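You operate a simulated robot arm through the tools that you are given. There is no shell and no other tool.

You run a simulated robot arm. Do the job below in one go: nothing can be reset, and whatever is moved stays where it is left.

Task
Clamp the meter in the holder on both sides, switch the holder on, link the probe and press READ.
Fine: leave the probe on the meter; write nothing.

Only the result counts: the job must be done as asked and must still hold three seconds after the hand-in. Knocking over, shifting, dropping, spilling or breaking anything else fails it.

Robot
A 7-joint arm with a two-finger gripper, fixed in place. Base frame: the origin is at the foot of the arm, x ahead of it, y to its left, z up; the work surface is at about z = 0. Lengths are in mm, angles in degrees, forces in N, time in s.
With the tool pointing down near the work surface it reaches from about 220 to 560 mm from the base axis. Its first joint turns from -166.0 to 166.0 degrees. Payload 1.2 kg.
The tool frame sits at the grasp point between the pads (the TCP): z along the fingers, y along the line on which they close. The tips reach 22 mm beyond it. The gripper opens to 92 mm. The gripper's body begins 65 mm behind the TCP.
Orientation is told as [roll, pitch, yaw] about the base's x, y, z axes, in that order, counted from this pose: with the fingers straight down and closing along the base's y, the tool's x points along the base's -x, its y along +y and its z along -z.

Tools
- The arm moves only by the tool nudge_tool. Its argument "moves" is a list of rows, each an object of numbers (a shift or turn left out is 0, a gripper value left out holds the last): "wx", "wy", "wz": the turn, a rotation vector about the tool's x, y, z in degrees; "tx", "ty", "tz": the shift along the tool's x, y, z in mm; "claw": the opening, from 0 (shut) to 1 (fully open). In form: [{"wx": .., "wy": .., "wz": .., "tx": .., "ty": .., "tz": .., "claw": ..}, ...]. A call has 1 to 20 rows; each row shifts and turns the commanded pose from where the row before left it, along the tool's axes as they then stand. A row lasts 0.2 s, in which the tool goes at most 50 mm and 8.6 degrees; a call with a longer step from one row to the next is refused whole, and so is a gripper value outside its range. Where a pose cannot be reached the arm comes as near as it can. A force on the tool above 40 N (or 10 N above the force at the start of the call, whichever is more), or a blocked arm, ends the call early, and 0.2 s more pass. Each finger halts on what it meets, pressing with about 26 N; the grip force reading is that of the motor and also rises with nothing between the fingers. The clock runs only during rows and for 0.2 s after the last one: add rows that do not move to give the fingers time. It gives the time, the measured TCP pose, the force on the tool (base axes), the opening and the grip force at its end, in the units of the frame above (readings bear some noise), with the torque about the TCP (base axes, N m) and any sound that the robot's microphone picked up.
- Cameras (640 x 400 px; columns grow to the right, rows downward): "scene" is fixed at [221.6, -499.4, 642]; the picture's right is [1.00, 0.03, 0.00], its down [0.02, -0.46, -0.89] and it looks along [-0.03, 0.88, -0.47] (base axes); focal length 352 px, centre (320, 200). "wrist" rides on the gripper at [71, 19, -102] in the tool frame; the picture's right is [-0.26, 0.97, 0.00], its down [-0.75, -0.20, -0.62] and it looks along [-0.60, -0.16, 0.78] (tool axes); focal length 280 px, centre (320, 200). There is no depth. A picture from a camera that has moved, and an enlarged one, comes with that camera's place and axes in the base frame and with its lens.
- get_image(camera): a new picture of that camera. The clock stands still meanwhile.
- zoom(camera, box): a new picture of the part [left, top, right, bottom] of that camera's present view, enlarged. The clock stands still meanwhile.
- close_job(): hands the job in; it is judged then, once.

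Nothing tells you positions but the pictures and the camera data. Unless the task says otherwise, let go and move clear before handing in.

The tools are called after "Emit:" by a JSON object that holds its "fn" and its "kwargs". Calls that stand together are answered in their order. nudge_tool: Moves the arm, as the interface text tells. Its arguments: {"type":"object","properties":{"moves":{"type":"array"}},"required":["moves"]} The other tools are called the same way: get_image (camera) takes a picture; zoom (camera, box) takes an enlarged picture of a part of a camera's view; close_job () hands the job in.

At the start:

```text
time_s: 0.0
position: [336.6, 204.1, 345.9]
ee_rot: [0.1, 0.0, 0.0]
force: [-1.2, -0.5, 0.3]
ft_torque: [0.01, 0.0, 0.03]
finger_gap: 91.8
grasp_force: 0.1
```

scene: 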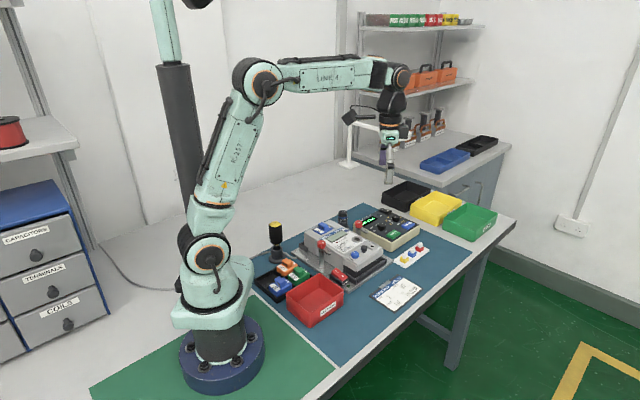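
wrist: 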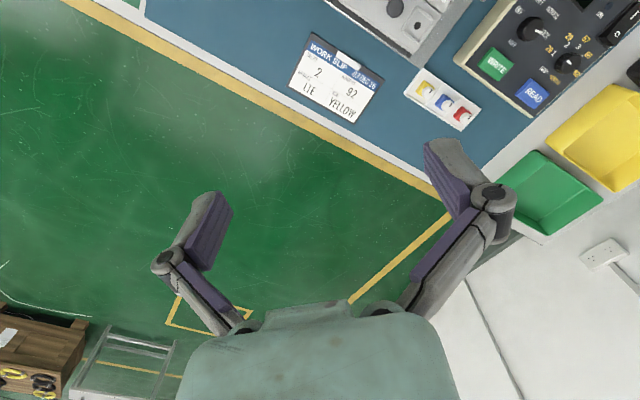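

I see a holder with a meter in the middle of the blue mat, a control unit with READ/WRITE buttons behind it, and a work slip. I'll enlarge the pictures first to understand the parts.

Emit:
{"fn": "zoom", "kwargs": {"camera": "scene", "box": [240, 180, 480, 330]}}

Emit:
{"fn": "zoom", "kwargs": {"camera": "scene", "box": [290, 205, 400, 300]}}

Emit:
{"fn": "zoom", "kwargs": {"camera": "scene", "box": [340, 195, 440, 310]}}

Emit:
{"fn": "zoom", "kwargs": {"camera": "wrist", "box": [280, 0, 640, 225]}}

```text
2.67 times, centred on (360, 255) of scene
camera zoom: at [221.6, -499.4, 642.0], right [1.0, 0.03, 0.0], down [0.02, -0.46, -0.89], along [-0.03, 0.88, -0.47], focal length 939 px, centre (213, 53)
```

zoom: 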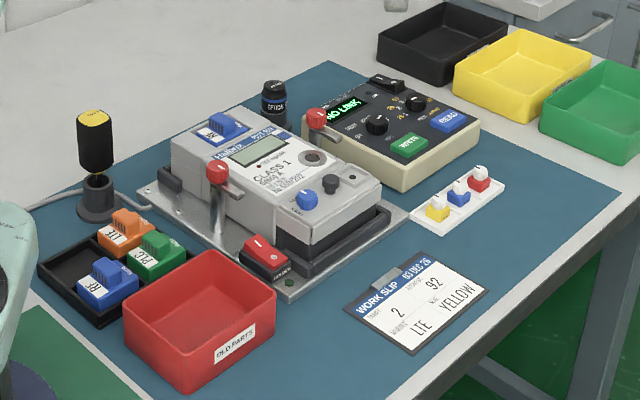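

```text
4.21 times, centred on (345, 252) of scene
camera zoom: at [221.6, -499.4, 642.0], right [1.0, 0.03, 0.0], down [0.02, -0.46, -0.89], along [-0.03, 0.88, -0.47], focal length 1483 px, centre (215, -21)
```

zoom: 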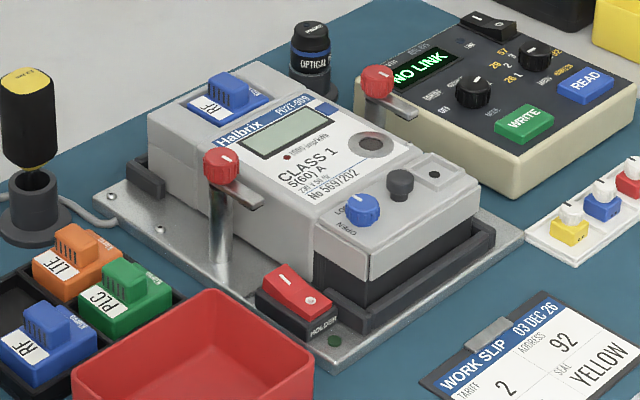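

```text
3.48 times, centred on (390, 252) of scene
camera zoom: at [221.6, -499.4, 642.0], right [1.0, 0.03, 0.0], down [0.02, -0.46, -0.89], along [-0.03, 0.88, -0.47], focal length 1225 px, centre (76, 17)
```

zoom: 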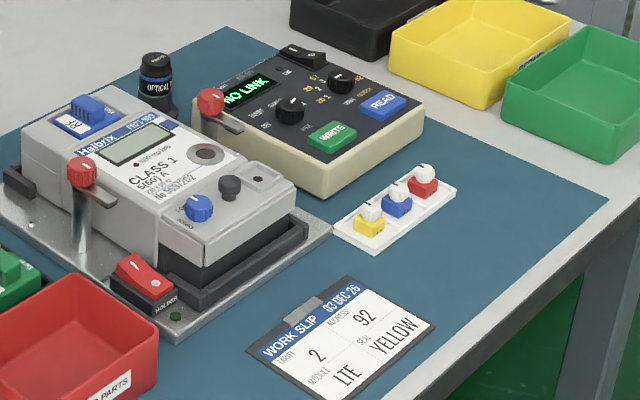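

```text
1.78 times, centred on (460, 112) of wrist
camera zoom: at [265.6, 224.1, 448.4], right [0.26, 0.97, 0.0], down [0.75, -0.2, 0.62], along [0.6, -0.16, -0.78], focal length 498 px, centre (71, 356)
```

zoom: 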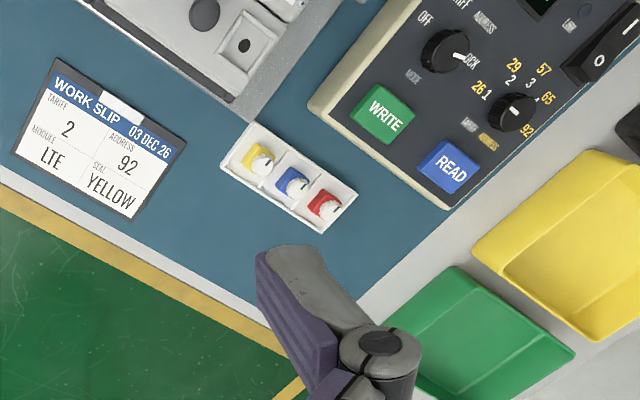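

The pictures show a holder plate with two red-knobbed swivel clamps, a red rocker, a meter with an optical port ring, an "OPTICAL" probe standing behind, and a reader with READ/WRITE. I'll move the arm high above the holder for a better wrist view.

Emit:
{"fn": "nudge_tool", "kwargs": {"moves": [{"tx": 24, "ty": 31.5}, {"tx": 24, "ty": 31.5}, {"tx": 24, "ty": 31.5}, {"tx": 24, "ty": 31.5}, {}]}}

Emit:
{"fn": "get_image", "kwargs": {"camera": "wrist"}}

Emit:
{"fn": "get_image", "kwargs": {"camera": "scene"}}

```text
time_s: 1.2
position: [240.8, 330.8, 347.0]
ee_rot: [-0.1, -0.1, 0.0]
force: [-0.3, 0.2, -0.6]
ft_torque: [0.03, -0.02, -0.04]
finger_gap: 92.2
grasp_force: 0.0
```

```text
taken
camera wrist: at [169.8, 350.3, 448.4], right [0.26, 0.96, 0.0], down [0.75, -0.2, 0.63], along [0.6, -0.16, -0.78], focal length 280 px, centre (320, 200)
```

wrist: 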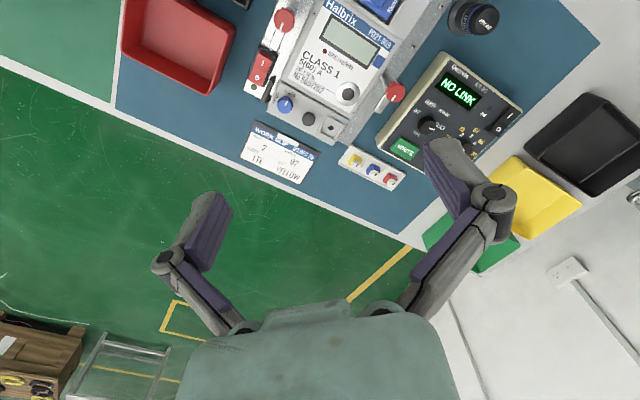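

```text
taken
```

scene: 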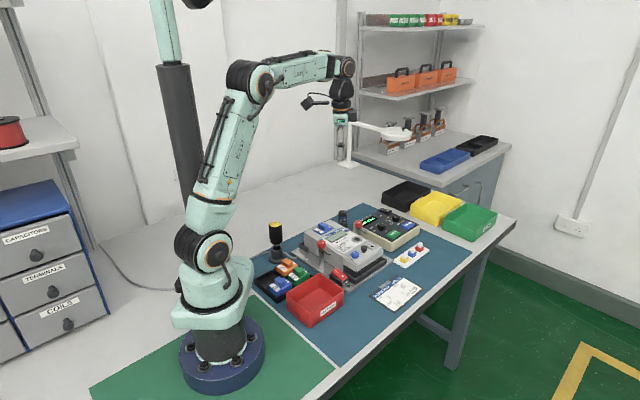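

The wrist view now shows the meter, both clamps, the reader and the probe from above. I'll enlarge each part.

Emit:
{"fn": "zoom", "kwargs": {"camera": "wrist", "box": [230, 0, 430, 150]}}

Emit:
{"fn": "zoom", "kwargs": {"camera": "wrist", "box": [370, 0, 530, 170]}}

Emit:
{"fn": "zoom", "kwargs": {"camera": "scene", "box": [300, 200, 380, 250]}}

Emit:
{"fn": "zoom", "kwargs": {"camera": "scene", "box": [350, 200, 430, 250]}}

Emit:
{"fn": "zoom", "kwargs": {"camera": "scene", "box": [260, 210, 340, 290]}}

```text
2.67 times, centred on (330, 75) of wrist
camera zoom: at [169.8, 350.3, 448.4], right [0.26, 0.96, 0.0], down [0.75, -0.2, 0.63], along [0.6, -0.16, -0.78], focal length 748 px, centre (293, 533)
```

zoom: 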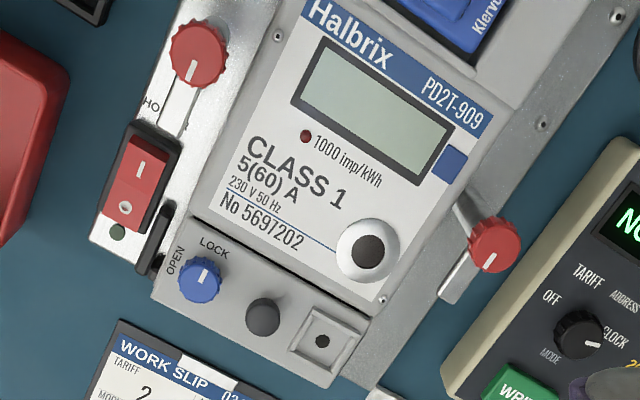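

```text
2.35 times, centred on (450, 85) of wrist
camera zoom: at [169.8, 350.3, 448.4], right [0.26, 0.96, 0.0], down [0.75, -0.2, 0.63], along [0.6, -0.16, -0.78], focal length 660 px, centre (14, 471)
```

zoom: 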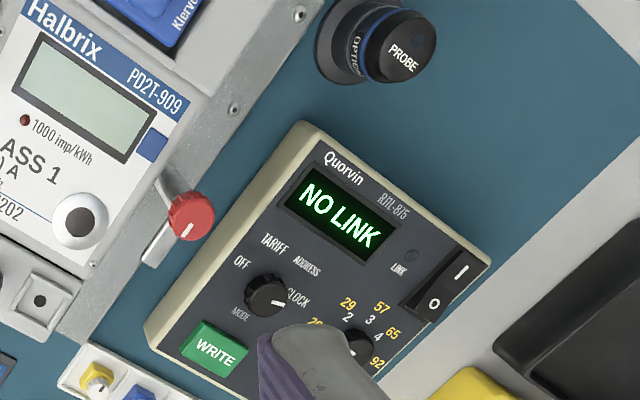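

```text
8.00 times, centred on (340, 225) of scene
camera zoom: at [221.6, -499.4, 642.0], right [1.0, 0.03, 0.0], down [0.02, -0.46, -0.89], along [-0.03, 0.88, -0.47], focal length 2818 px, centre (160, 0)
```

zoom: 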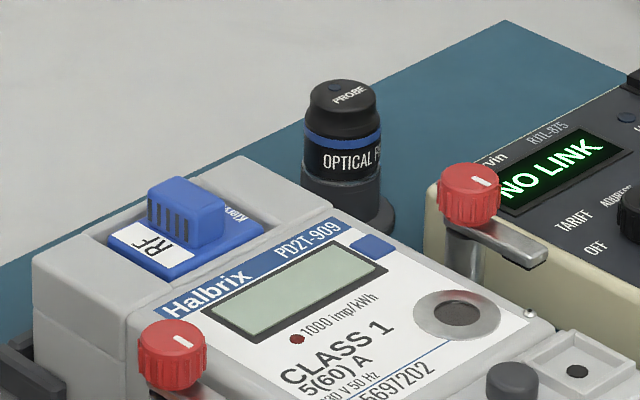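

```text
8.00 times, centred on (390, 225) of scene
camera zoom: at [221.6, -499.4, 642.0], right [1.0, 0.03, 0.0], down [0.02, -0.46, -0.89], along [-0.03, 0.88, -0.47], focal length 2818 px, centre (-240, 0)
```

zoom: 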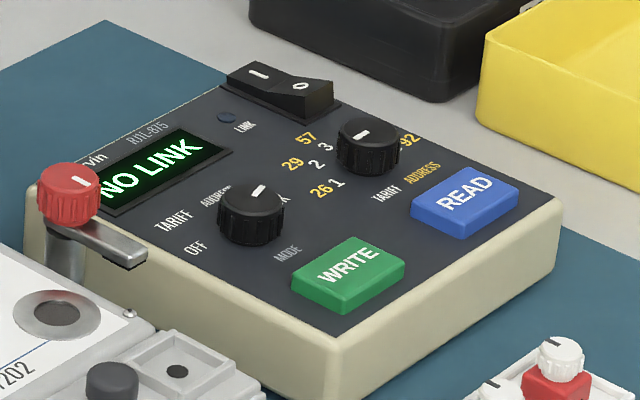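

```text
5.00 times, centred on (300, 250) of scene
camera zoom: at [221.6, -499.4, 642.0], right [1.0, 0.03, 0.0], down [0.02, -0.46, -0.89], along [-0.03, 0.88, -0.47], focal length 1761 px, centre (420, -50)
```

zoom: 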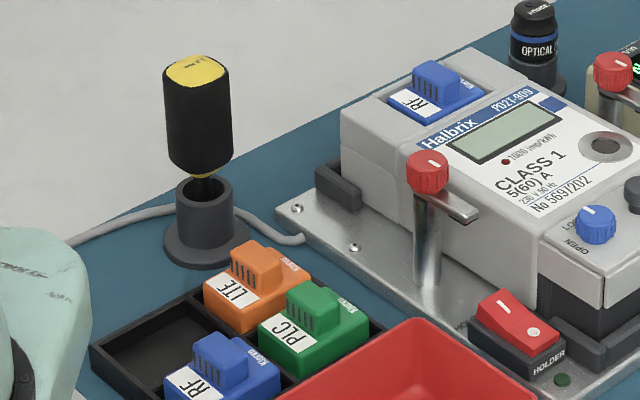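

Left knob is around (195, 302, 85), right knob about (305, 413, 85), port about (297, 355, 67), probe about (258, 521), READ about (467, 475, 47). I go down above the left clamp knob and look closer.

Emit:
{"fn": "nudge_tool", "kwargs": {"moves": [{"tx": 9.2, "ty": -5.8, "tz": 35.4}, {"tx": 9.2, "ty": -5.8, "tz": 35.4}, {"tx": 9.2, "ty": -5.8, "tz": 35.4}, {"tx": 9.2, "ty": -5.8, "tz": 35.4}, {"tx": 9.2, "ty": -5.8, "tz": 35.4}, {"claw": 0.6}, {}]}}

Emit:
{"fn": "get_image", "kwargs": {"camera": "wrist"}}

Emit:
{"fn": "zoom", "kwargs": {"camera": "scene", "box": [280, 160, 440, 280]}}

```text
time_s: 2.8
position: [195.2, 300.8, 169.5]
ee_rot: [-0.1, 0.0, 0.0]
force: [0.8, -0.6, 0.4]
ft_torque: [0.01, 0.06, 0.01]
finger_gap: 55.3
grasp_force: 0.0
```

```text
taken
camera wrist: at [123.4, 320.6, 271.4], right [0.26, 0.97, 0.0], down [0.75, -0.2, 0.62], along [0.6, -0.16, -0.78], focal length 280 px, centre (320, 200)
```

wrist: 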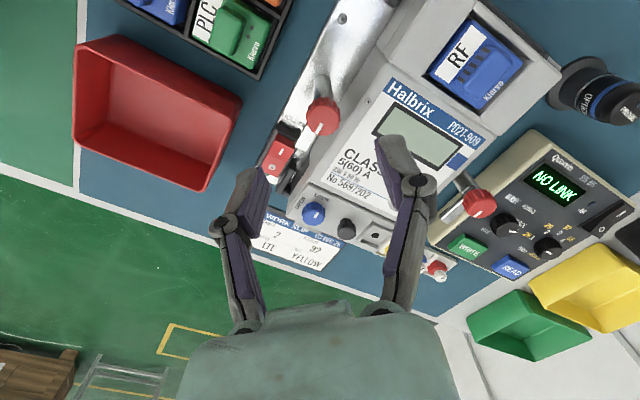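

```text
3.33 times, centred on (360, 220) of scene
camera zoom: at [221.6, -499.4, 642.0], right [1.0, 0.03, 0.0], down [0.02, -0.46, -0.89], along [-0.03, 0.88, -0.47], focal length 1174 px, centre (187, 133)
```

zoom: 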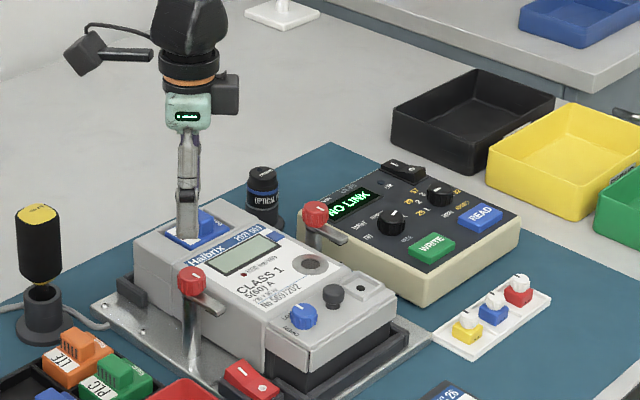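

The knob is seen between the fingers now; I'll enlarge for accurate pixel positions and the heights.

Emit:
{"fn": "zoom", "kwargs": {"camera": "wrist", "box": [240, 60, 400, 180]}}

Emit:
{"fn": "zoom", "kwargs": {"camera": "wrist", "box": [410, 40, 640, 300]}}

Emit:
{"fn": "zoom", "kwargs": {"camera": "scene", "box": [312, 225, 362, 265]}}

```text
3.33 times, centred on (320, 120) of wrist
camera zoom: at [123.4, 320.6, 271.4], right [0.26, 0.97, 0.0], down [0.75, -0.2, 0.62], along [0.6, -0.16, -0.78], focal length 935 px, centre (320, 467)
```

zoom: 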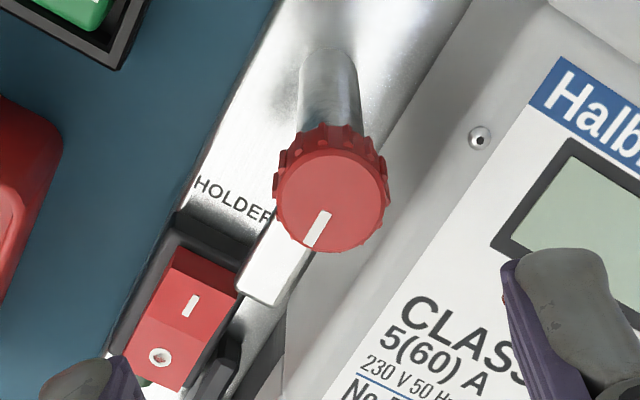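

```text
1.54 times, centred on (525, 170) of wrist
camera zoom: at [123.4, 320.6, 271.4], right [0.26, 0.97, 0.0], down [0.75, -0.2, 0.62], along [0.6, -0.16, -0.78], focal length 431 px, centre (5, 246)
```

zoom: 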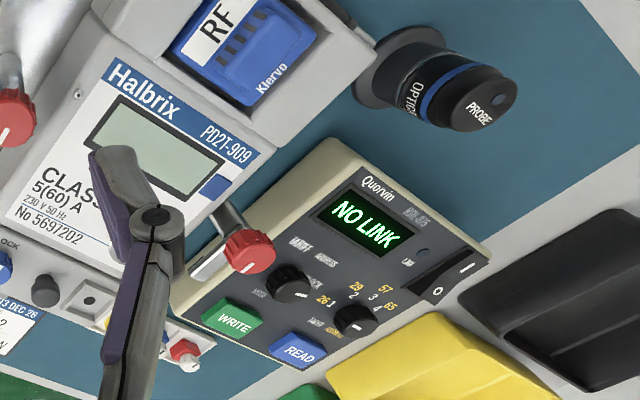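

```text
10.00 times, centred on (337, 245) of scene
camera zoom: at [221.6, -499.4, 642.0], right [1.0, 0.03, 0.0], down [0.02, -0.46, -0.89], along [-0.03, 0.88, -0.47], focal length 3522 px, centre (150, -250)
```

zoom: 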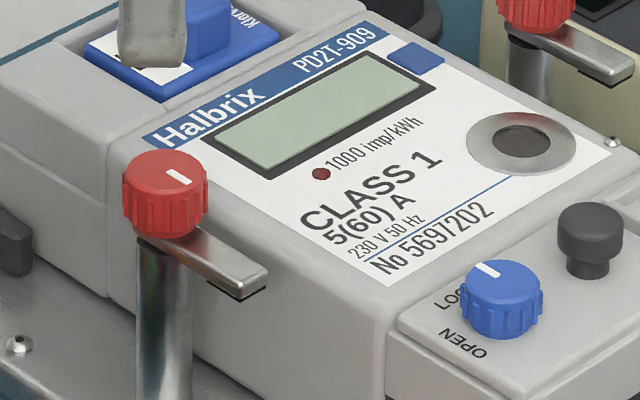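

The knob is about 24 mm wide and 14 mm tall with its top near z = 90. I'll descend around it with the fingers open and check before closing.

Emit:
{"fn": "nudge_tool", "kwargs": {"moves": [{"tx": -1.2, "ty": 2.8, "tz": 20}, {"tz": 20}, {"tz": 15}, {"tz": 9}, {}]}}

Emit:
{"fn": "zoom", "kwargs": {"camera": "wrist", "box": [200, 60, 440, 240]}}

Emit:
{"fn": "zoom", "kwargs": {"camera": "scene", "box": [302, 210, 362, 260]}}

```text
time_s: 4.0
position: [196.3, 304.5, 105.3]
ee_rot: [0.0, -0.1, 0.0]
force: [-0.2, -0.5, -0.1]
ft_torque: [0.02, -0.04, -0.03]
finger_gap: 54.9
grasp_force: 0.1
```

```text
2.22 times, centred on (320, 150) of wrist
camera zoom: at [124.6, 324.0, 207.0], right [0.26, 0.97, 0.0], down [0.75, -0.2, 0.63], along [0.6, -0.16, -0.78], focal length 623 px, centre (320, 311)
```

zoom: 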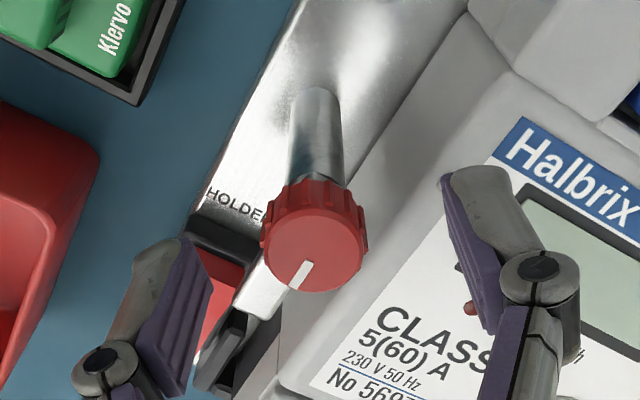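

```text
8.00 times, centred on (332, 235) of scene
camera zoom: at [221.6, -499.4, 642.0], right [1.0, 0.03, 0.0], down [0.02, -0.46, -0.89], along [-0.03, 0.88, -0.47], focal length 2818 px, centre (224, -80)
```

zoom: 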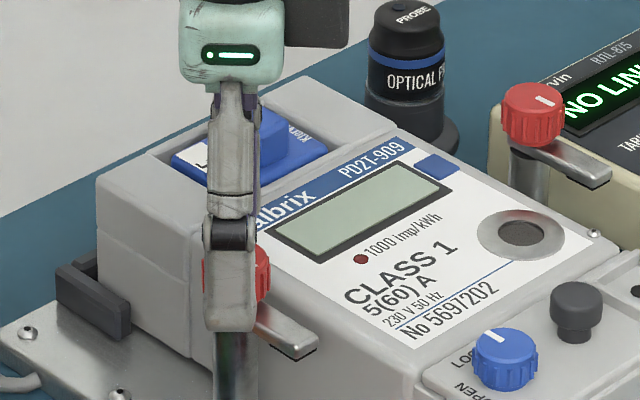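

Three views agree: knob axis at (197, 303.4), top at z = 90. I'll lower until the tips are around z = 79 and close on the knob.

Emit:
{"fn": "nudge_tool", "kwargs": {"moves": [{"tx": -0.6, "ty": -1.0, "tz": 4.3}, {"claw": 0.2}, {"claw": 0.0}, {}, {}, {}]}}

Emit:
{"fn": "zoom", "kwargs": {"camera": "wrist", "box": [200, 60, 440, 240]}}

```text
time_s: 5.4
position: [196.0, 302.6, 101.3]
ee_rot: [0.0, 0.0, 0.1]
force: [-1.4, -9.6, 6.8]
ft_torque: [-0.2, 0.03, -0.05]
finger_gap: 21.6
grasp_force: 28.0
```

```text
2.22 times, centred on (320, 150) of wrist
camera zoom: at [125.3, 322.6, 202.8], right [0.26, 0.96, 0.0], down [0.75, -0.2, 0.63], along [0.6, -0.17, -0.78], focal length 623 px, centre (320, 311)
```

zoom: 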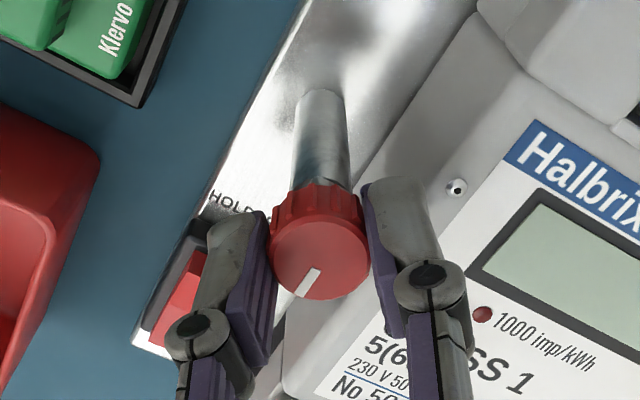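

Gripped the knob (21.6 mm). I'll relieve the small side force and begin turning counter-clockwise from above so the arm swings over the meter.

Emit:
{"fn": "nudge_tool", "kwargs": {"moves": [{"ty": -0.8}, {"wz": -6}, {"wz": -8}, {"wz": -8}, {}]}}

Emit:
{"fn": "zoom", "kwargs": {"camera": "wrist", "box": [200, 60, 440, 240]}}

```text
time_s: 6.6
position: [195.5, 301.9, 100.9]
ee_rot: [0.0, 0.0, 22.1]
force: [-1.2, -9.4, 1.4]
ft_torque: [-0.08, -0.32, 0.01]
finger_gap: 21.2
grasp_force: 27.7
```

```text
2.22 times, centred on (320, 150) of wrist
camera zoom: at [123.3, 294.2, 202.8], right [-0.12, 0.99, 0.0], down [0.77, 0.09, 0.62], along [0.62, 0.07, -0.78], focal length 623 px, centre (320, 311)
```

zoom: 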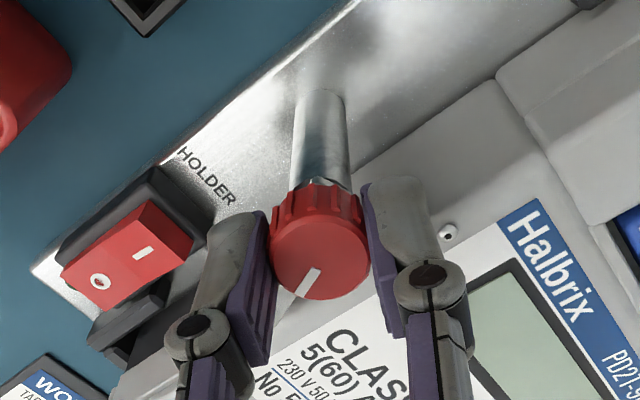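

The knob turns freely with the grip (22° so far). I continue the swing to 90°.

Emit:
{"fn": "nudge_tool", "kwargs": {"moves": [{"wz": -8.5}, {"wz": -8.5}, {"wz": -8.5}, {"wz": -8.5}, {}]}}

Emit:
{"fn": "zoom", "kwargs": {"camera": "scene", "box": [302, 210, 362, 260]}}

```text
time_s: 7.8
position: [196.1, 302.4, 101.4]
ee_rot: [0.1, 0.0, 56.0]
force: [-0.5, -10.5, -0.9]
ft_torque: [0.15, -0.16, -0.01]
finger_gap: 21.6
grasp_force: 27.3
```

```text
8.00 times, centred on (332, 235) of scene
camera zoom: at [221.6, -499.4, 642.0], right [1.0, 0.03, 0.0], down [0.02, -0.46, -0.89], along [-0.03, 0.88, -0.47], focal length 2818 px, centre (224, -80)
```

zoom: 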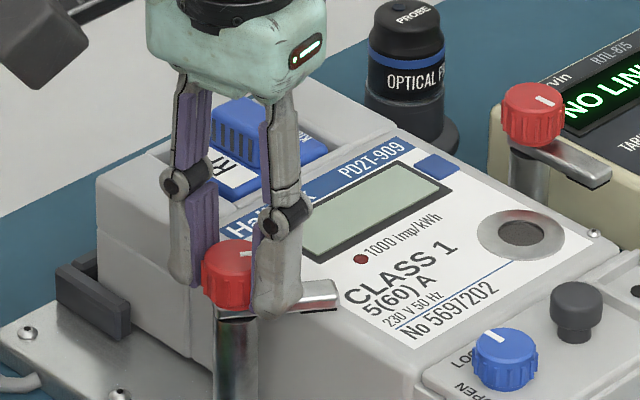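

The arm is swinging over the meter face as intended. I finish the quarter turn.

Emit:
{"fn": "nudge_tool", "kwargs": {"moves": [{"wz": -8.5}, {"wz": -8.5}, {"wz": -8.5}, {"wz": -8.5}, {}]}}

Emit:
{"fn": "zoom", "kwargs": {"camera": "scene", "box": [302, 210, 362, 260]}}

Emit:
{"fn": "zoom", "kwargs": {"camera": "wrist", "box": [200, 60, 440, 240]}}

```text
time_s: 9.0
position: [195.7, 302.6, 102.2]
ee_rot: [0.0, 0.1, 90.2]
force: [4.5, -3.7, -11.1]
ft_torque: [-0.08, -0.15, -0.11]
finger_gap: 21.4
grasp_force: 27.7
```

```text
8.00 times, centred on (332, 235) of scene
camera zoom: at [221.6, -499.4, 642.0], right [1.0, 0.03, 0.0], down [0.02, -0.46, -0.89], along [-0.03, 0.88, -0.47], focal length 2818 px, centre (224, -80)
```

zoom: 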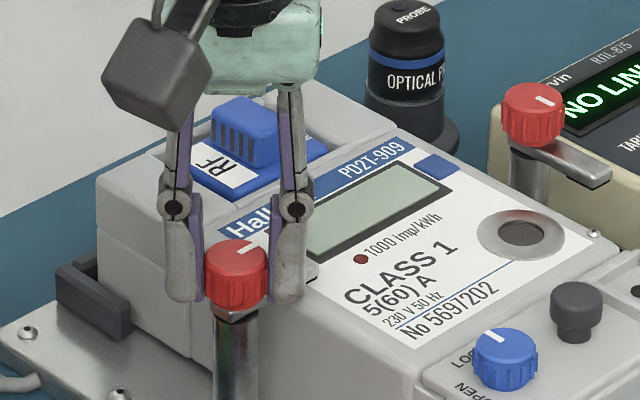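

```text
2.22 times, centred on (320, 150) of wrist
camera zoom: at [177.4, 231.8, 202.8], right [-0.97, 0.26, 0.0], down [0.2, 0.75, 0.63], along [0.16, 0.6, -0.78], focal length 623 px, centre (320, 311)
```

zoom: 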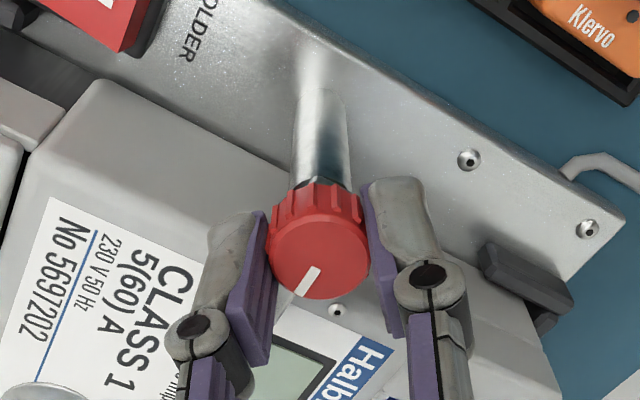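

The turn is at 90°. I release the knob and raise a little to see whether the clamp stays seated.

Emit:
{"fn": "nudge_tool", "kwargs": {"moves": [{"claw": 0.6}, {}, {"tz": -20}, {"tz": -30}, {}]}}

Emit:
{"fn": "zoom", "kwargs": {"camera": "scene", "box": [302, 210, 362, 260]}}

Emit:
{"fn": "zoom", "kwargs": {"camera": "wrist", "box": [200, 60, 440, 240]}}

Emit:
{"fn": "get_image", "kwargs": {"camera": "wrist"}}

```text
time_s: 10.2
position: [196.2, 302.7, 151.8]
ee_rot: [0.1, 0.0, 89.9]
force: [-1.3, -0.9, -0.2]
ft_torque: [-0.01, -0.02, 0.0]
finger_gap: 55.4
grasp_force: 0.1
```

```text
8.00 times, centred on (332, 235) of scene
camera zoom: at [221.6, -499.4, 642.0], right [1.0, 0.03, 0.0], down [0.02, -0.46, -0.89], along [-0.03, 0.88, -0.47], focal length 2818 px, centre (224, -80)
```

zoom: 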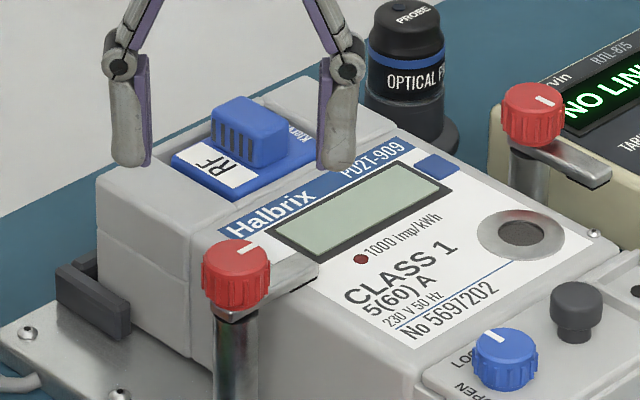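

```text
2.22 times, centred on (320, 150) of wrist
camera zoom: at [176.7, 231.8, 253.3], right [-0.97, 0.26, 0.0], down [0.2, 0.75, 0.63], along [0.16, 0.6, -0.78], focal length 623 px, centre (320, 311)
```

zoom: 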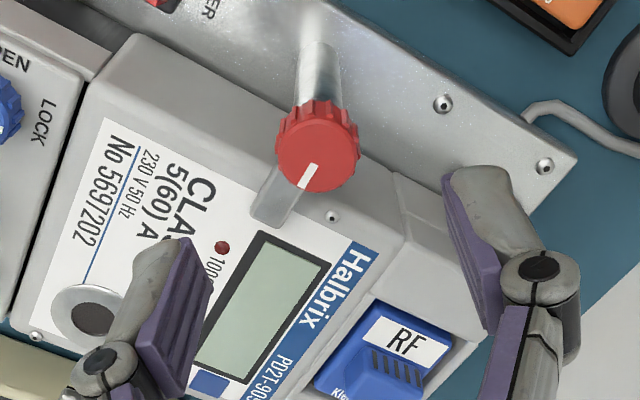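

```text
taken
camera wrist: at [176.7, 231.8, 253.3], right [-0.97, 0.26, 0.0], down [0.2, 0.75, 0.63], along [0.16, 0.6, -0.78], focal length 280 px, centre (320, 200)
```

wrist: 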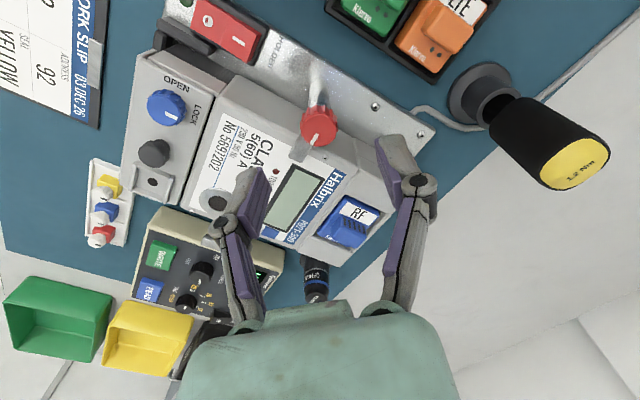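

The left clamp arm now lies over the meter face. I'll zoom in to check how it sits compared with the meter top, and the knob details.

Emit:
{"fn": "zoom", "kwargs": {"camera": "scene", "box": [324, 235, 348, 251]}}

Emit:
{"fn": "zoom", "kwargs": {"camera": "scene", "box": [360, 214, 384, 230]}}

Emit:
{"fn": "zoom", "kwargs": {"camera": "wrist", "box": [270, 90, 350, 150]}}

```text
16.00 times, centred on (336, 243) of scene
camera zoom: at [221.6, -499.4, 642.0], right [1.0, 0.03, 0.0], down [0.02, -0.46, -0.89], along [-0.03, 0.88, -0.47], focal length 5635 px, centre (64, -488)
```

zoom: 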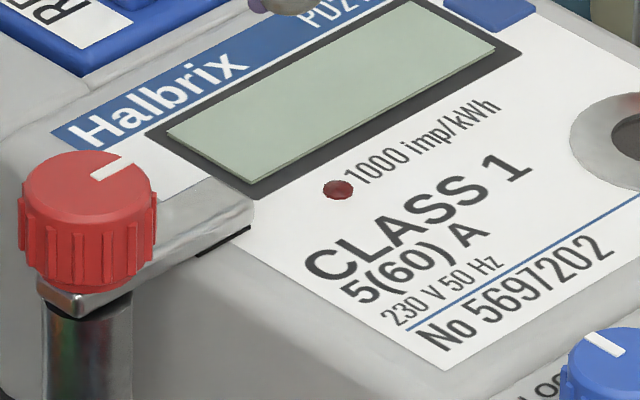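

```text
16.00 times, centred on (372, 222) of scene
camera zoom: at [221.6, -499.4, 642.0], right [1.0, 0.03, 0.0], down [0.02, -0.46, -0.89], along [-0.03, 0.88, -0.47], focal length 5635 px, centre (-512, -152)
```

zoom: 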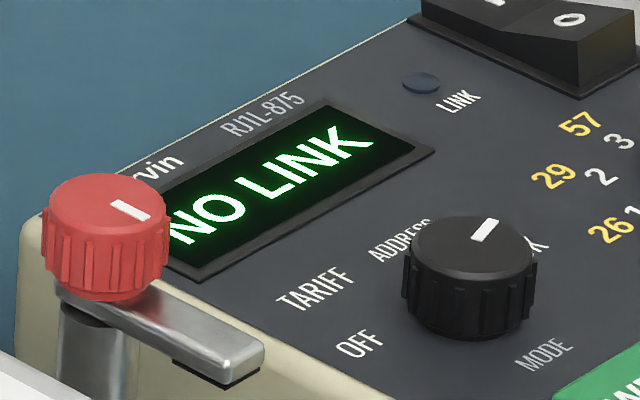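

```text
6.67 times, centred on (310, 120) of wrist
camera zoom: at [176.7, 231.8, 253.3], right [-0.97, 0.26, 0.0], down [0.2, 0.75, 0.63], along [0.16, 0.6, -0.78], focal length 1869 px, centre (387, 733)
```

zoom: 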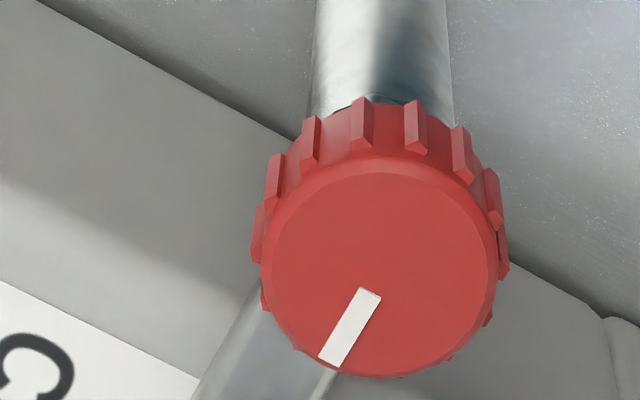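

The rubber pad under the left arm now rests on the meter's top edge, so the left side is clamped. Next the right knob near (301, 411): I move there at the same height and look.

Emit:
{"fn": "nudge_tool", "kwargs": {"moves": [{"tx": -27.2, "ty": -26.2}, {"tx": -27.2, "ty": -26.2}, {"tx": -27.2, "ty": -26.2}, {"tx": -27.2, "ty": -26.2}, {}]}}

Emit:
{"fn": "get_image", "kwargs": {"camera": "wrist"}}

Emit:
{"fn": "zoom", "kwargs": {"camera": "wrist", "box": [240, 60, 400, 180]}}

```text
time_s: 11.4
position: [300.0, 410.8, 150.6]
ee_rot: [0.0, 0.0, 90.0]
force: [-0.6, -0.1, 0.4]
ft_torque: [0.0, -0.01, 0.0]
finger_gap: 55.3
grasp_force: 0.1
```

```text
taken
camera wrist: at [281.5, 340.6, 252.3], right [-0.97, 0.26, 0.0], down [0.2, 0.75, 0.62], along [0.16, 0.6, -0.78], focal length 280 px, centre (320, 200)
```

wrist: 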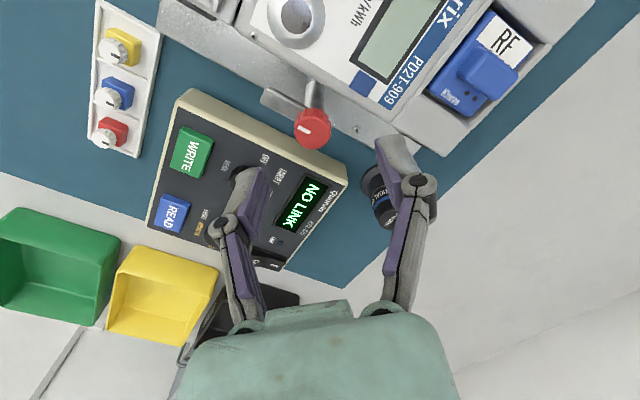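

```text
3.33 times, centred on (320, 120) of wrist
camera zoom: at [281.5, 340.6, 252.3], right [-0.97, 0.26, 0.0], down [0.2, 0.75, 0.62], along [0.16, 0.6, -0.78], focal length 935 px, centre (320, 467)
```

zoom: 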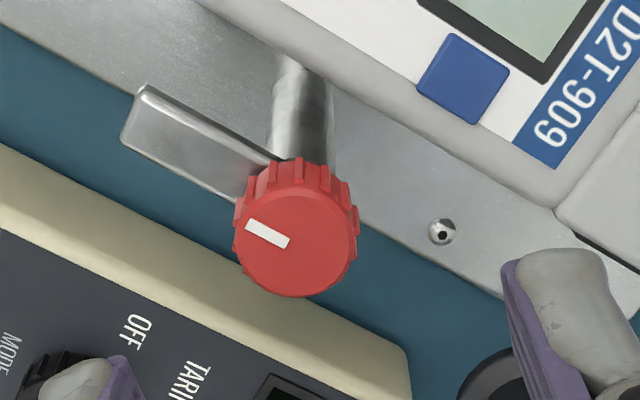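

Right knob axis comes out at about (305, 412.5). I lower around it and check once more before gripping.

Emit:
{"fn": "nudge_tool", "kwargs": {"moves": [{"tx": -1.7, "ty": -5, "tz": 20}, {"tz": 15}, {"tz": 10.5}, {}]}}

Emit:
{"fn": "zoom", "kwargs": {"camera": "wrist", "box": [200, 60, 440, 240]}}

Emit:
{"fn": "zoom", "kwargs": {"camera": "scene", "box": [330, 190, 400, 240]}}

```text
time_s: 12.4
position: [306.1, 412.6, 104.5]
ee_rot: [0.0, -0.1, 90.0]
force: [0.4, 0.1, 0.8]
ft_torque: [-0.02, 0.0, 0.03]
finger_gap: 55.2
grasp_force: 0.1
```

```text
2.22 times, centred on (320, 150) of wrist
camera zoom: at [286.6, 342.2, 207.0], right [-0.97, 0.26, 0.0], down [0.2, 0.75, 0.62], along [0.16, 0.6, -0.78], focal length 623 px, centre (320, 311)
```

zoom: 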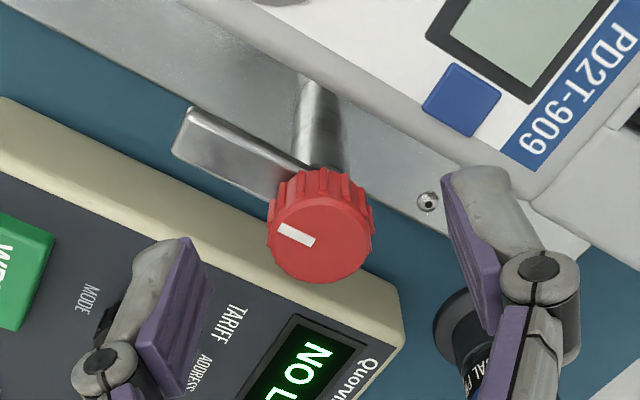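

```text
8.00 times, centred on (365, 215) of scene
camera zoom: at [221.6, -499.4, 642.0], right [1.0, 0.03, 0.0], down [0.02, -0.46, -0.89], along [-0.03, 0.88, -0.47], focal length 2818 px, centre (-40, 80)
```

zoom: 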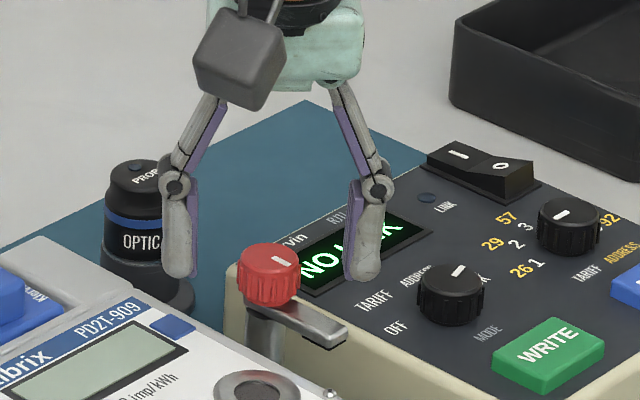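

Knob axis at (305.5, 412.8), matching the tool. Lower slightly and grip.

Emit:
{"fn": "nudge_tool", "kwargs": {"moves": [{"ty": 0.3, "tz": 3.4}, {"claw": 0.2}, {"claw": 0.0}, {}, {}, {}]}}

Emit:
{"fn": "zoom", "kwargs": {"camera": "wrist", "box": [200, 60, 440, 240]}}

```text
time_s: 13.8
position: [305.0, 413.1, 103.4]
ee_rot: [-0.1, 0.0, 90.1]
force: [-3.1, -0.1, 8.6]
ft_torque: [-0.09, 0.05, 0.01]
finger_gap: 21.5
grasp_force: 27.9
```

```text
2.22 times, centred on (320, 150) of wrist
camera zoom: at [286.3, 342.4, 204.3], right [-0.97, 0.26, 0.0], down [0.2, 0.75, 0.63], along [0.16, 0.6, -0.78], focal length 623 px, centre (320, 311)
```

zoom: 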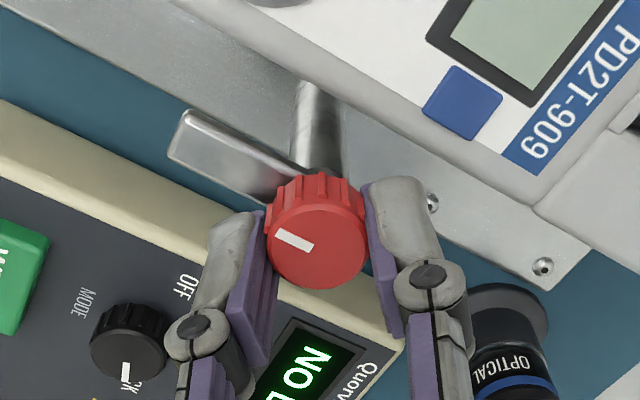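

Gripped. I now turn clockwise from above so this arm swings over the meter.

Emit:
{"fn": "nudge_tool", "kwargs": {"moves": [{"wz": 6}, {"wz": 8}, {"wz": 8}, {"wz": 8}, {"wz": 8}, {"wz": 8}, {}]}}

Emit:
{"fn": "zoom", "kwargs": {"camera": "scene", "box": [330, 190, 400, 240]}}

Emit:
{"fn": "zoom", "kwargs": {"camera": "wrist", "box": [200, 60, 440, 240]}}

```text
time_s: 15.4
position: [306.2, 412.7, 102.3]
ee_rot: [-0.2, -0.1, 43.8]
force: [1.4, -8.0, 8.7]
ft_torque: [-0.2, 0.05, 0.01]
finger_gap: 22.0
grasp_force: 27.9
```

```text
8.00 times, centred on (365, 215) of scene
camera zoom: at [221.6, -499.4, 642.0], right [1.0, 0.03, 0.0], down [0.02, -0.46, -0.89], along [-0.03, 0.88, -0.47], focal length 2818 px, centre (-40, 80)
```

zoom: 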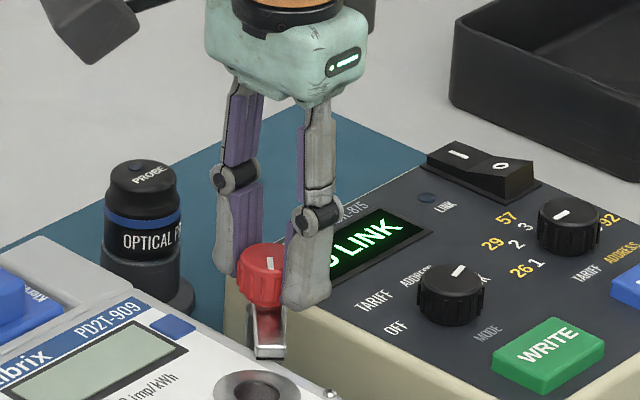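

```text
2.22 times, centred on (320, 150) of wrist
camera zoom: at [241.9, 377.9, 204.3], right [-0.48, 0.88, 0.0], down [0.68, 0.37, 0.63], along [0.55, 0.3, -0.78], focal length 623 px, centre (320, 311)
```

zoom: 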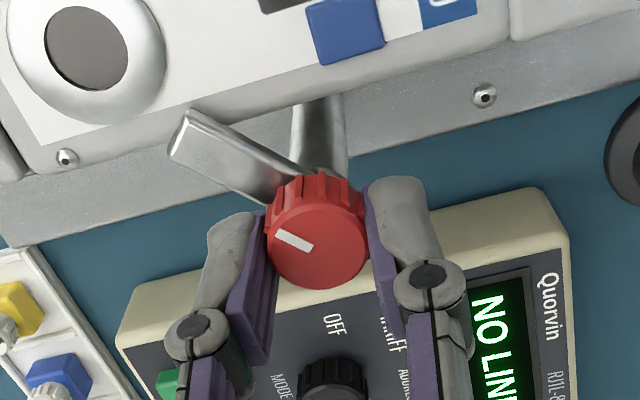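

It swings the right way. I finish the quarter turn.

Emit:
{"fn": "nudge_tool", "kwargs": {"moves": [{"wz": 7.4}, {"wz": 7.4}, {"wz": 7.4}, {"wz": 7.4}, {"wz": 7.4}, {"wz": 7.4}, {}]}}

Emit:
{"fn": "zoom", "kwargs": {"camera": "wrist", "box": [200, 60, 440, 240]}}

```text
time_s: 17.0
position: [306.5, 412.6, 103.5]
ee_rot: [-0.1, 0.0, -0.8]
force: [9.0, -25.8, 11.3]
ft_torque: [-0.54, 0.15, 0.18]
finger_gap: 21.6
grasp_force: 27.8
```

```text
2.22 times, centred on (320, 150) of wrist
camera zoom: at [235.9, 432.4, 203.8], right [0.27, 0.96, 0.0], down [0.75, -0.21, 0.63], along [0.6, -0.17, -0.78], focal length 623 px, centre (320, 311)
```

zoom: 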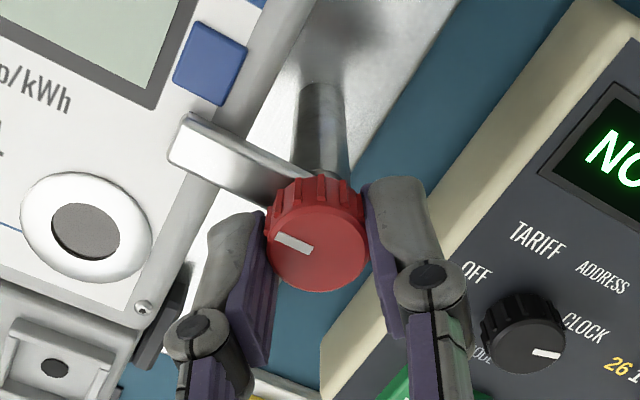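

The arm lies over the meter edge now and the side force shows it's seated. I release and lift to check both clamps.

Emit:
{"fn": "nudge_tool", "kwargs": {"moves": [{"claw": 0.6}, {}, {"tz": -20}, {"tz": -30}, {"tz": -40}, {}]}}

Emit:
{"fn": "get_image", "kwargs": {"camera": "wrist"}}

Emit:
{"fn": "zoom", "kwargs": {"camera": "scene", "box": [310, 200, 400, 260]}}

Emit:
{"fn": "zoom", "kwargs": {"camera": "wrist", "box": [180, 0, 420, 160]}}

```text
time_s: 18.4
position: [304.5, 412.5, 191.1]
ee_rot: [-0.1, 0.0, -0.4]
force: [-0.4, 0.4, -0.1]
ft_torque: [0.0, 0.02, 0.01]
finger_gap: 55.2
grasp_force: 0.0
```

```text
taken
camera wrist: at [234.0, 432.7, 293.7], right [0.27, 0.96, 0.0], down [0.75, -0.21, 0.62], along [0.6, -0.17, -0.78], focal length 280 px, centre (320, 200)
```

wrist: 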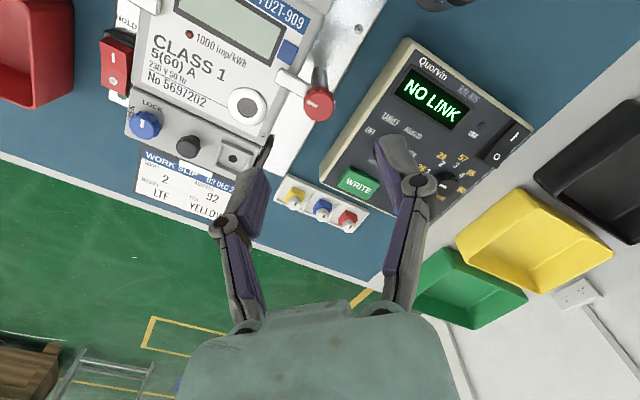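

```text
6.67 times, centred on (355, 230) of scene
camera zoom: at [221.6, -499.4, 642.0], right [1.0, 0.03, 0.0], down [0.02, -0.46, -0.89], along [-0.03, 0.88, -0.47], focal length 2348 px, centre (87, 0)
```

zoom: 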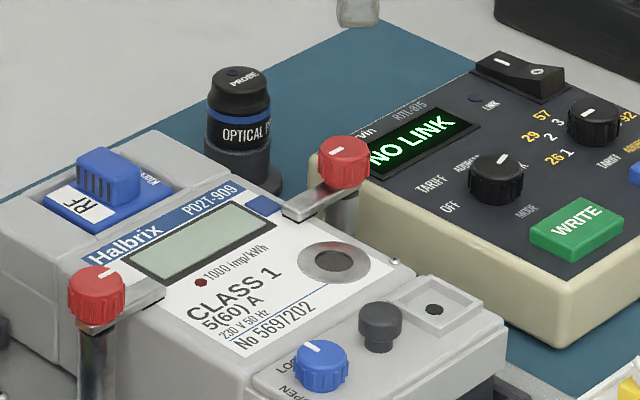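

```text
2.50 times, centred on (300, 80) of wrist
camera zoom: at [234.0, 432.7, 293.7], right [0.27, 0.96, 0.0], down [0.75, -0.21, 0.62], along [0.6, -0.17, -0.78], focal length 701 px, centre (370, 500)
```

zoom: 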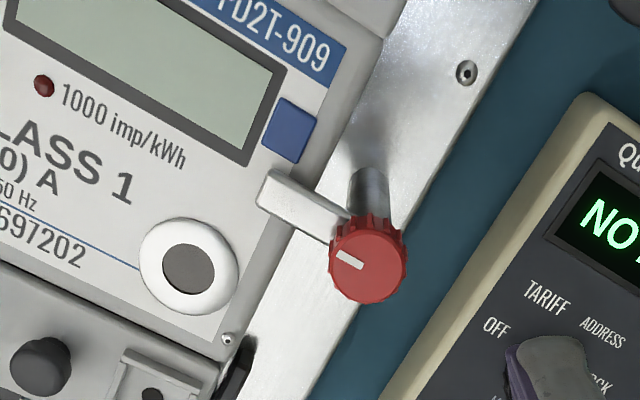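

Both clamp arms now lie perpendicular across the meter edges. Next is the red HOLDER rocker, with its "|" half around (241, 250, 31); I move over it, shut the fingers and turn the tool so the narrow side lies along the rocker.

Emit:
{"fn": "nudge_tool", "kwargs": {"moves": [{"tx": 15.9, "ty": -40.6, "claw": 0.0}, {"tx": 15.9, "ty": -40.6}, {"tx": 15.9, "ty": -40.6}, {"tx": 15.9, "ty": -40.6}, {"wz": 7.4, "tz": 10}, {"wz": 7.4, "tz": 10}, {"wz": 7.4, "tz": 10}, {"wz": 7.4, "tz": 10}, {"wz": 7.4, "tz": 10}, {"wz": 7.4, "tz": 10}, {}]}}

Emit:
{"fn": "get_image", "kwargs": {"camera": "wrist"}}

Emit:
{"fn": "zoom", "kwargs": {"camera": "scene", "box": [290, 200, 370, 290]}}

```text
time_s: 20.8
position: [240.6, 250.4, 132.6]
ee_rot: [0.0, 0.0, -44.9]
force: [0.1, -0.5, -0.5]
ft_torque: [-0.03, -0.01, -0.02]
finger_gap: 0.1
grasp_force: 25.8
```

```text
taken
camera wrist: at [204.6, 315.3, 234.4], right [0.87, 0.5, 0.0], down [0.39, -0.68, 0.63], along [0.31, -0.54, -0.78], focal length 280 px, centre (320, 200)
```

wrist: 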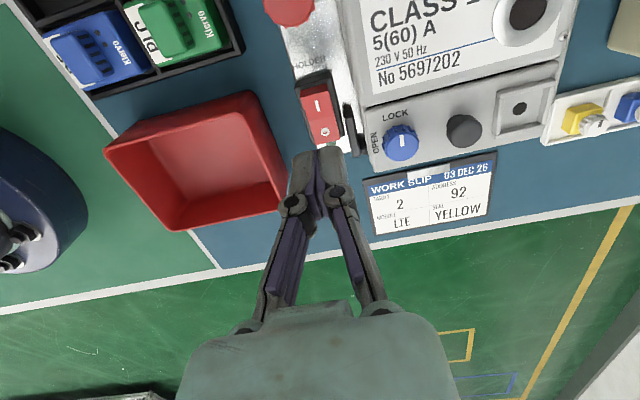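

```text
4.44 times, centred on (330, 245) of scene
camera zoom: at [221.6, -499.4, 642.0], right [1.0, 0.03, 0.0], down [0.02, -0.46, -0.89], along [-0.03, 0.88, -0.47], focal length 1565 px, centre (276, 0)
```

zoom: 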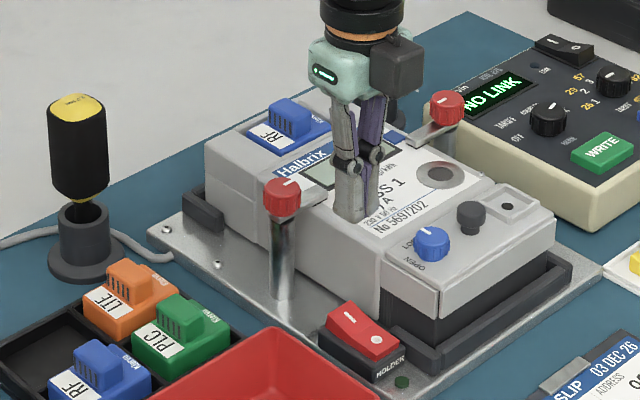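

I'll zoom on the rocker for its exact place and tilt.

Emit:
{"fn": "zoom", "kwargs": {"camera": "wrist", "box": [270, 50, 370, 170]}}

Emit:
{"fn": "zoom", "kwargs": {"camera": "scene", "box": [322, 260, 352, 290]}}

```text
3.33 times, centred on (320, 110) of wrist
camera zoom: at [204.6, 315.3, 234.4], right [0.87, 0.5, 0.0], down [0.39, -0.68, 0.63], along [0.31, -0.54, -0.78], focal length 935 px, centre (320, 500)
```

zoom: 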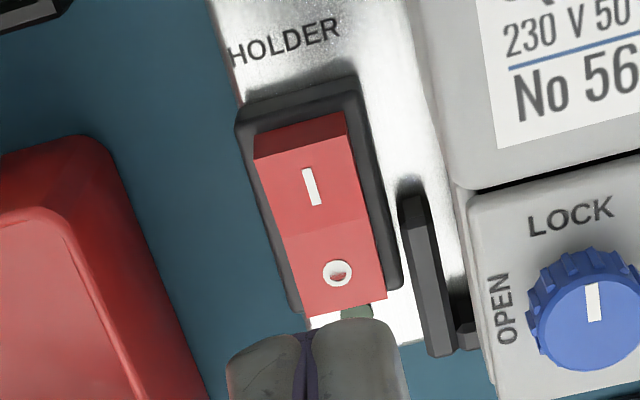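

```text
13.33 times, centred on (337, 275) of scene
camera zoom: at [221.6, -499.4, 642.0], right [1.0, 0.03, 0.0], down [0.02, -0.46, -0.89], along [-0.03, 0.88, -0.47], focal length 4696 px, centre (93, -800)
```

zoom: 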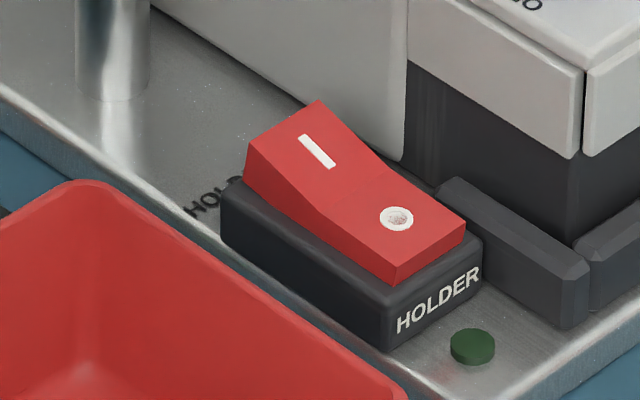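

The "|" end is raised (off), at about (240, 250.6, 32), directly under the tool. I go down slowly and press it until it flips.

Emit:
{"fn": "nudge_tool", "kwargs": {"moves": [{"tx": 2, "tz": 40}, {"tz": 25}, {"tz": 7}, {"tz": 3}, {"tz": 2}, {"tz": 2}, {}]}}

Emit:
{"fn": "zoom", "kwargs": {"camera": "scene", "box": [322, 260, 352, 290]}}

```text
time_s: 22.4
position: [240.1, 253.1, 54.4]
ee_rot: [0.0, 0.0, -44.8]
force: [0.9, 0.1, -0.4]
ft_torque: [-0.02, -0.01, 0.02]
finger_gap: 0.1
grasp_force: 27.7
heard: click
```

```text
13.33 times, centred on (337, 275) of scene
camera zoom: at [221.6, -499.4, 642.0], right [1.0, 0.03, 0.0], down [0.02, -0.46, -0.89], along [-0.03, 0.88, -0.47], focal length 4696 px, centre (93, -800)
```

zoom: 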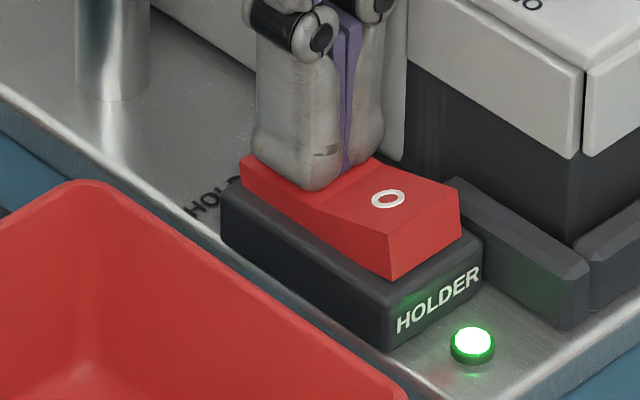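

A click was heard, the rocker flipped and the holder's green light is on. I raise straight up and look at the meter display.

Emit:
{"fn": "nudge_tool", "kwargs": {"moves": [{"tz": -20}, {"tz": -40}, {"tz": -40}, {"tz": -40}, {}]}}

Emit:
{"fn": "zoom", "kwargs": {"camera": "scene", "box": [300, 200, 440, 290]}}

Emit:
{"fn": "get_image", "kwargs": {"camera": "wrist"}}

```text
time_s: 23.6
position: [240.3, 253.7, 195.3]
ee_rot: [0.0, 0.0, -44.9]
force: [0.1, 0.2, -0.2]
ft_torque: [0.0, -0.02, 0.04]
finger_gap: 0.0
grasp_force: 28.4
```

```text
4.44 times, centred on (370, 245) of scene
camera zoom: at [221.6, -499.4, 642.0], right [1.0, 0.03, 0.0], down [0.02, -0.46, -0.89], along [-0.03, 0.88, -0.47], focal length 1565 px, centre (98, 0)
```

zoom: 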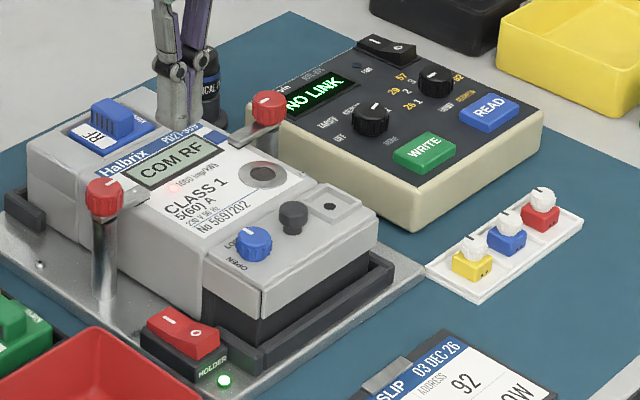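

```text
taken
camera wrist: at [203.4, 316.6, 295.9], right [0.87, 0.5, 0.0], down [0.39, -0.68, 0.62], along [0.31, -0.54, -0.78], focal length 280 px, centre (320, 200)
```

wrist: 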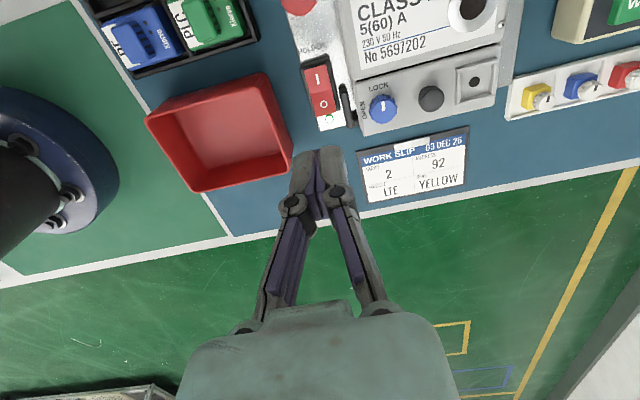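

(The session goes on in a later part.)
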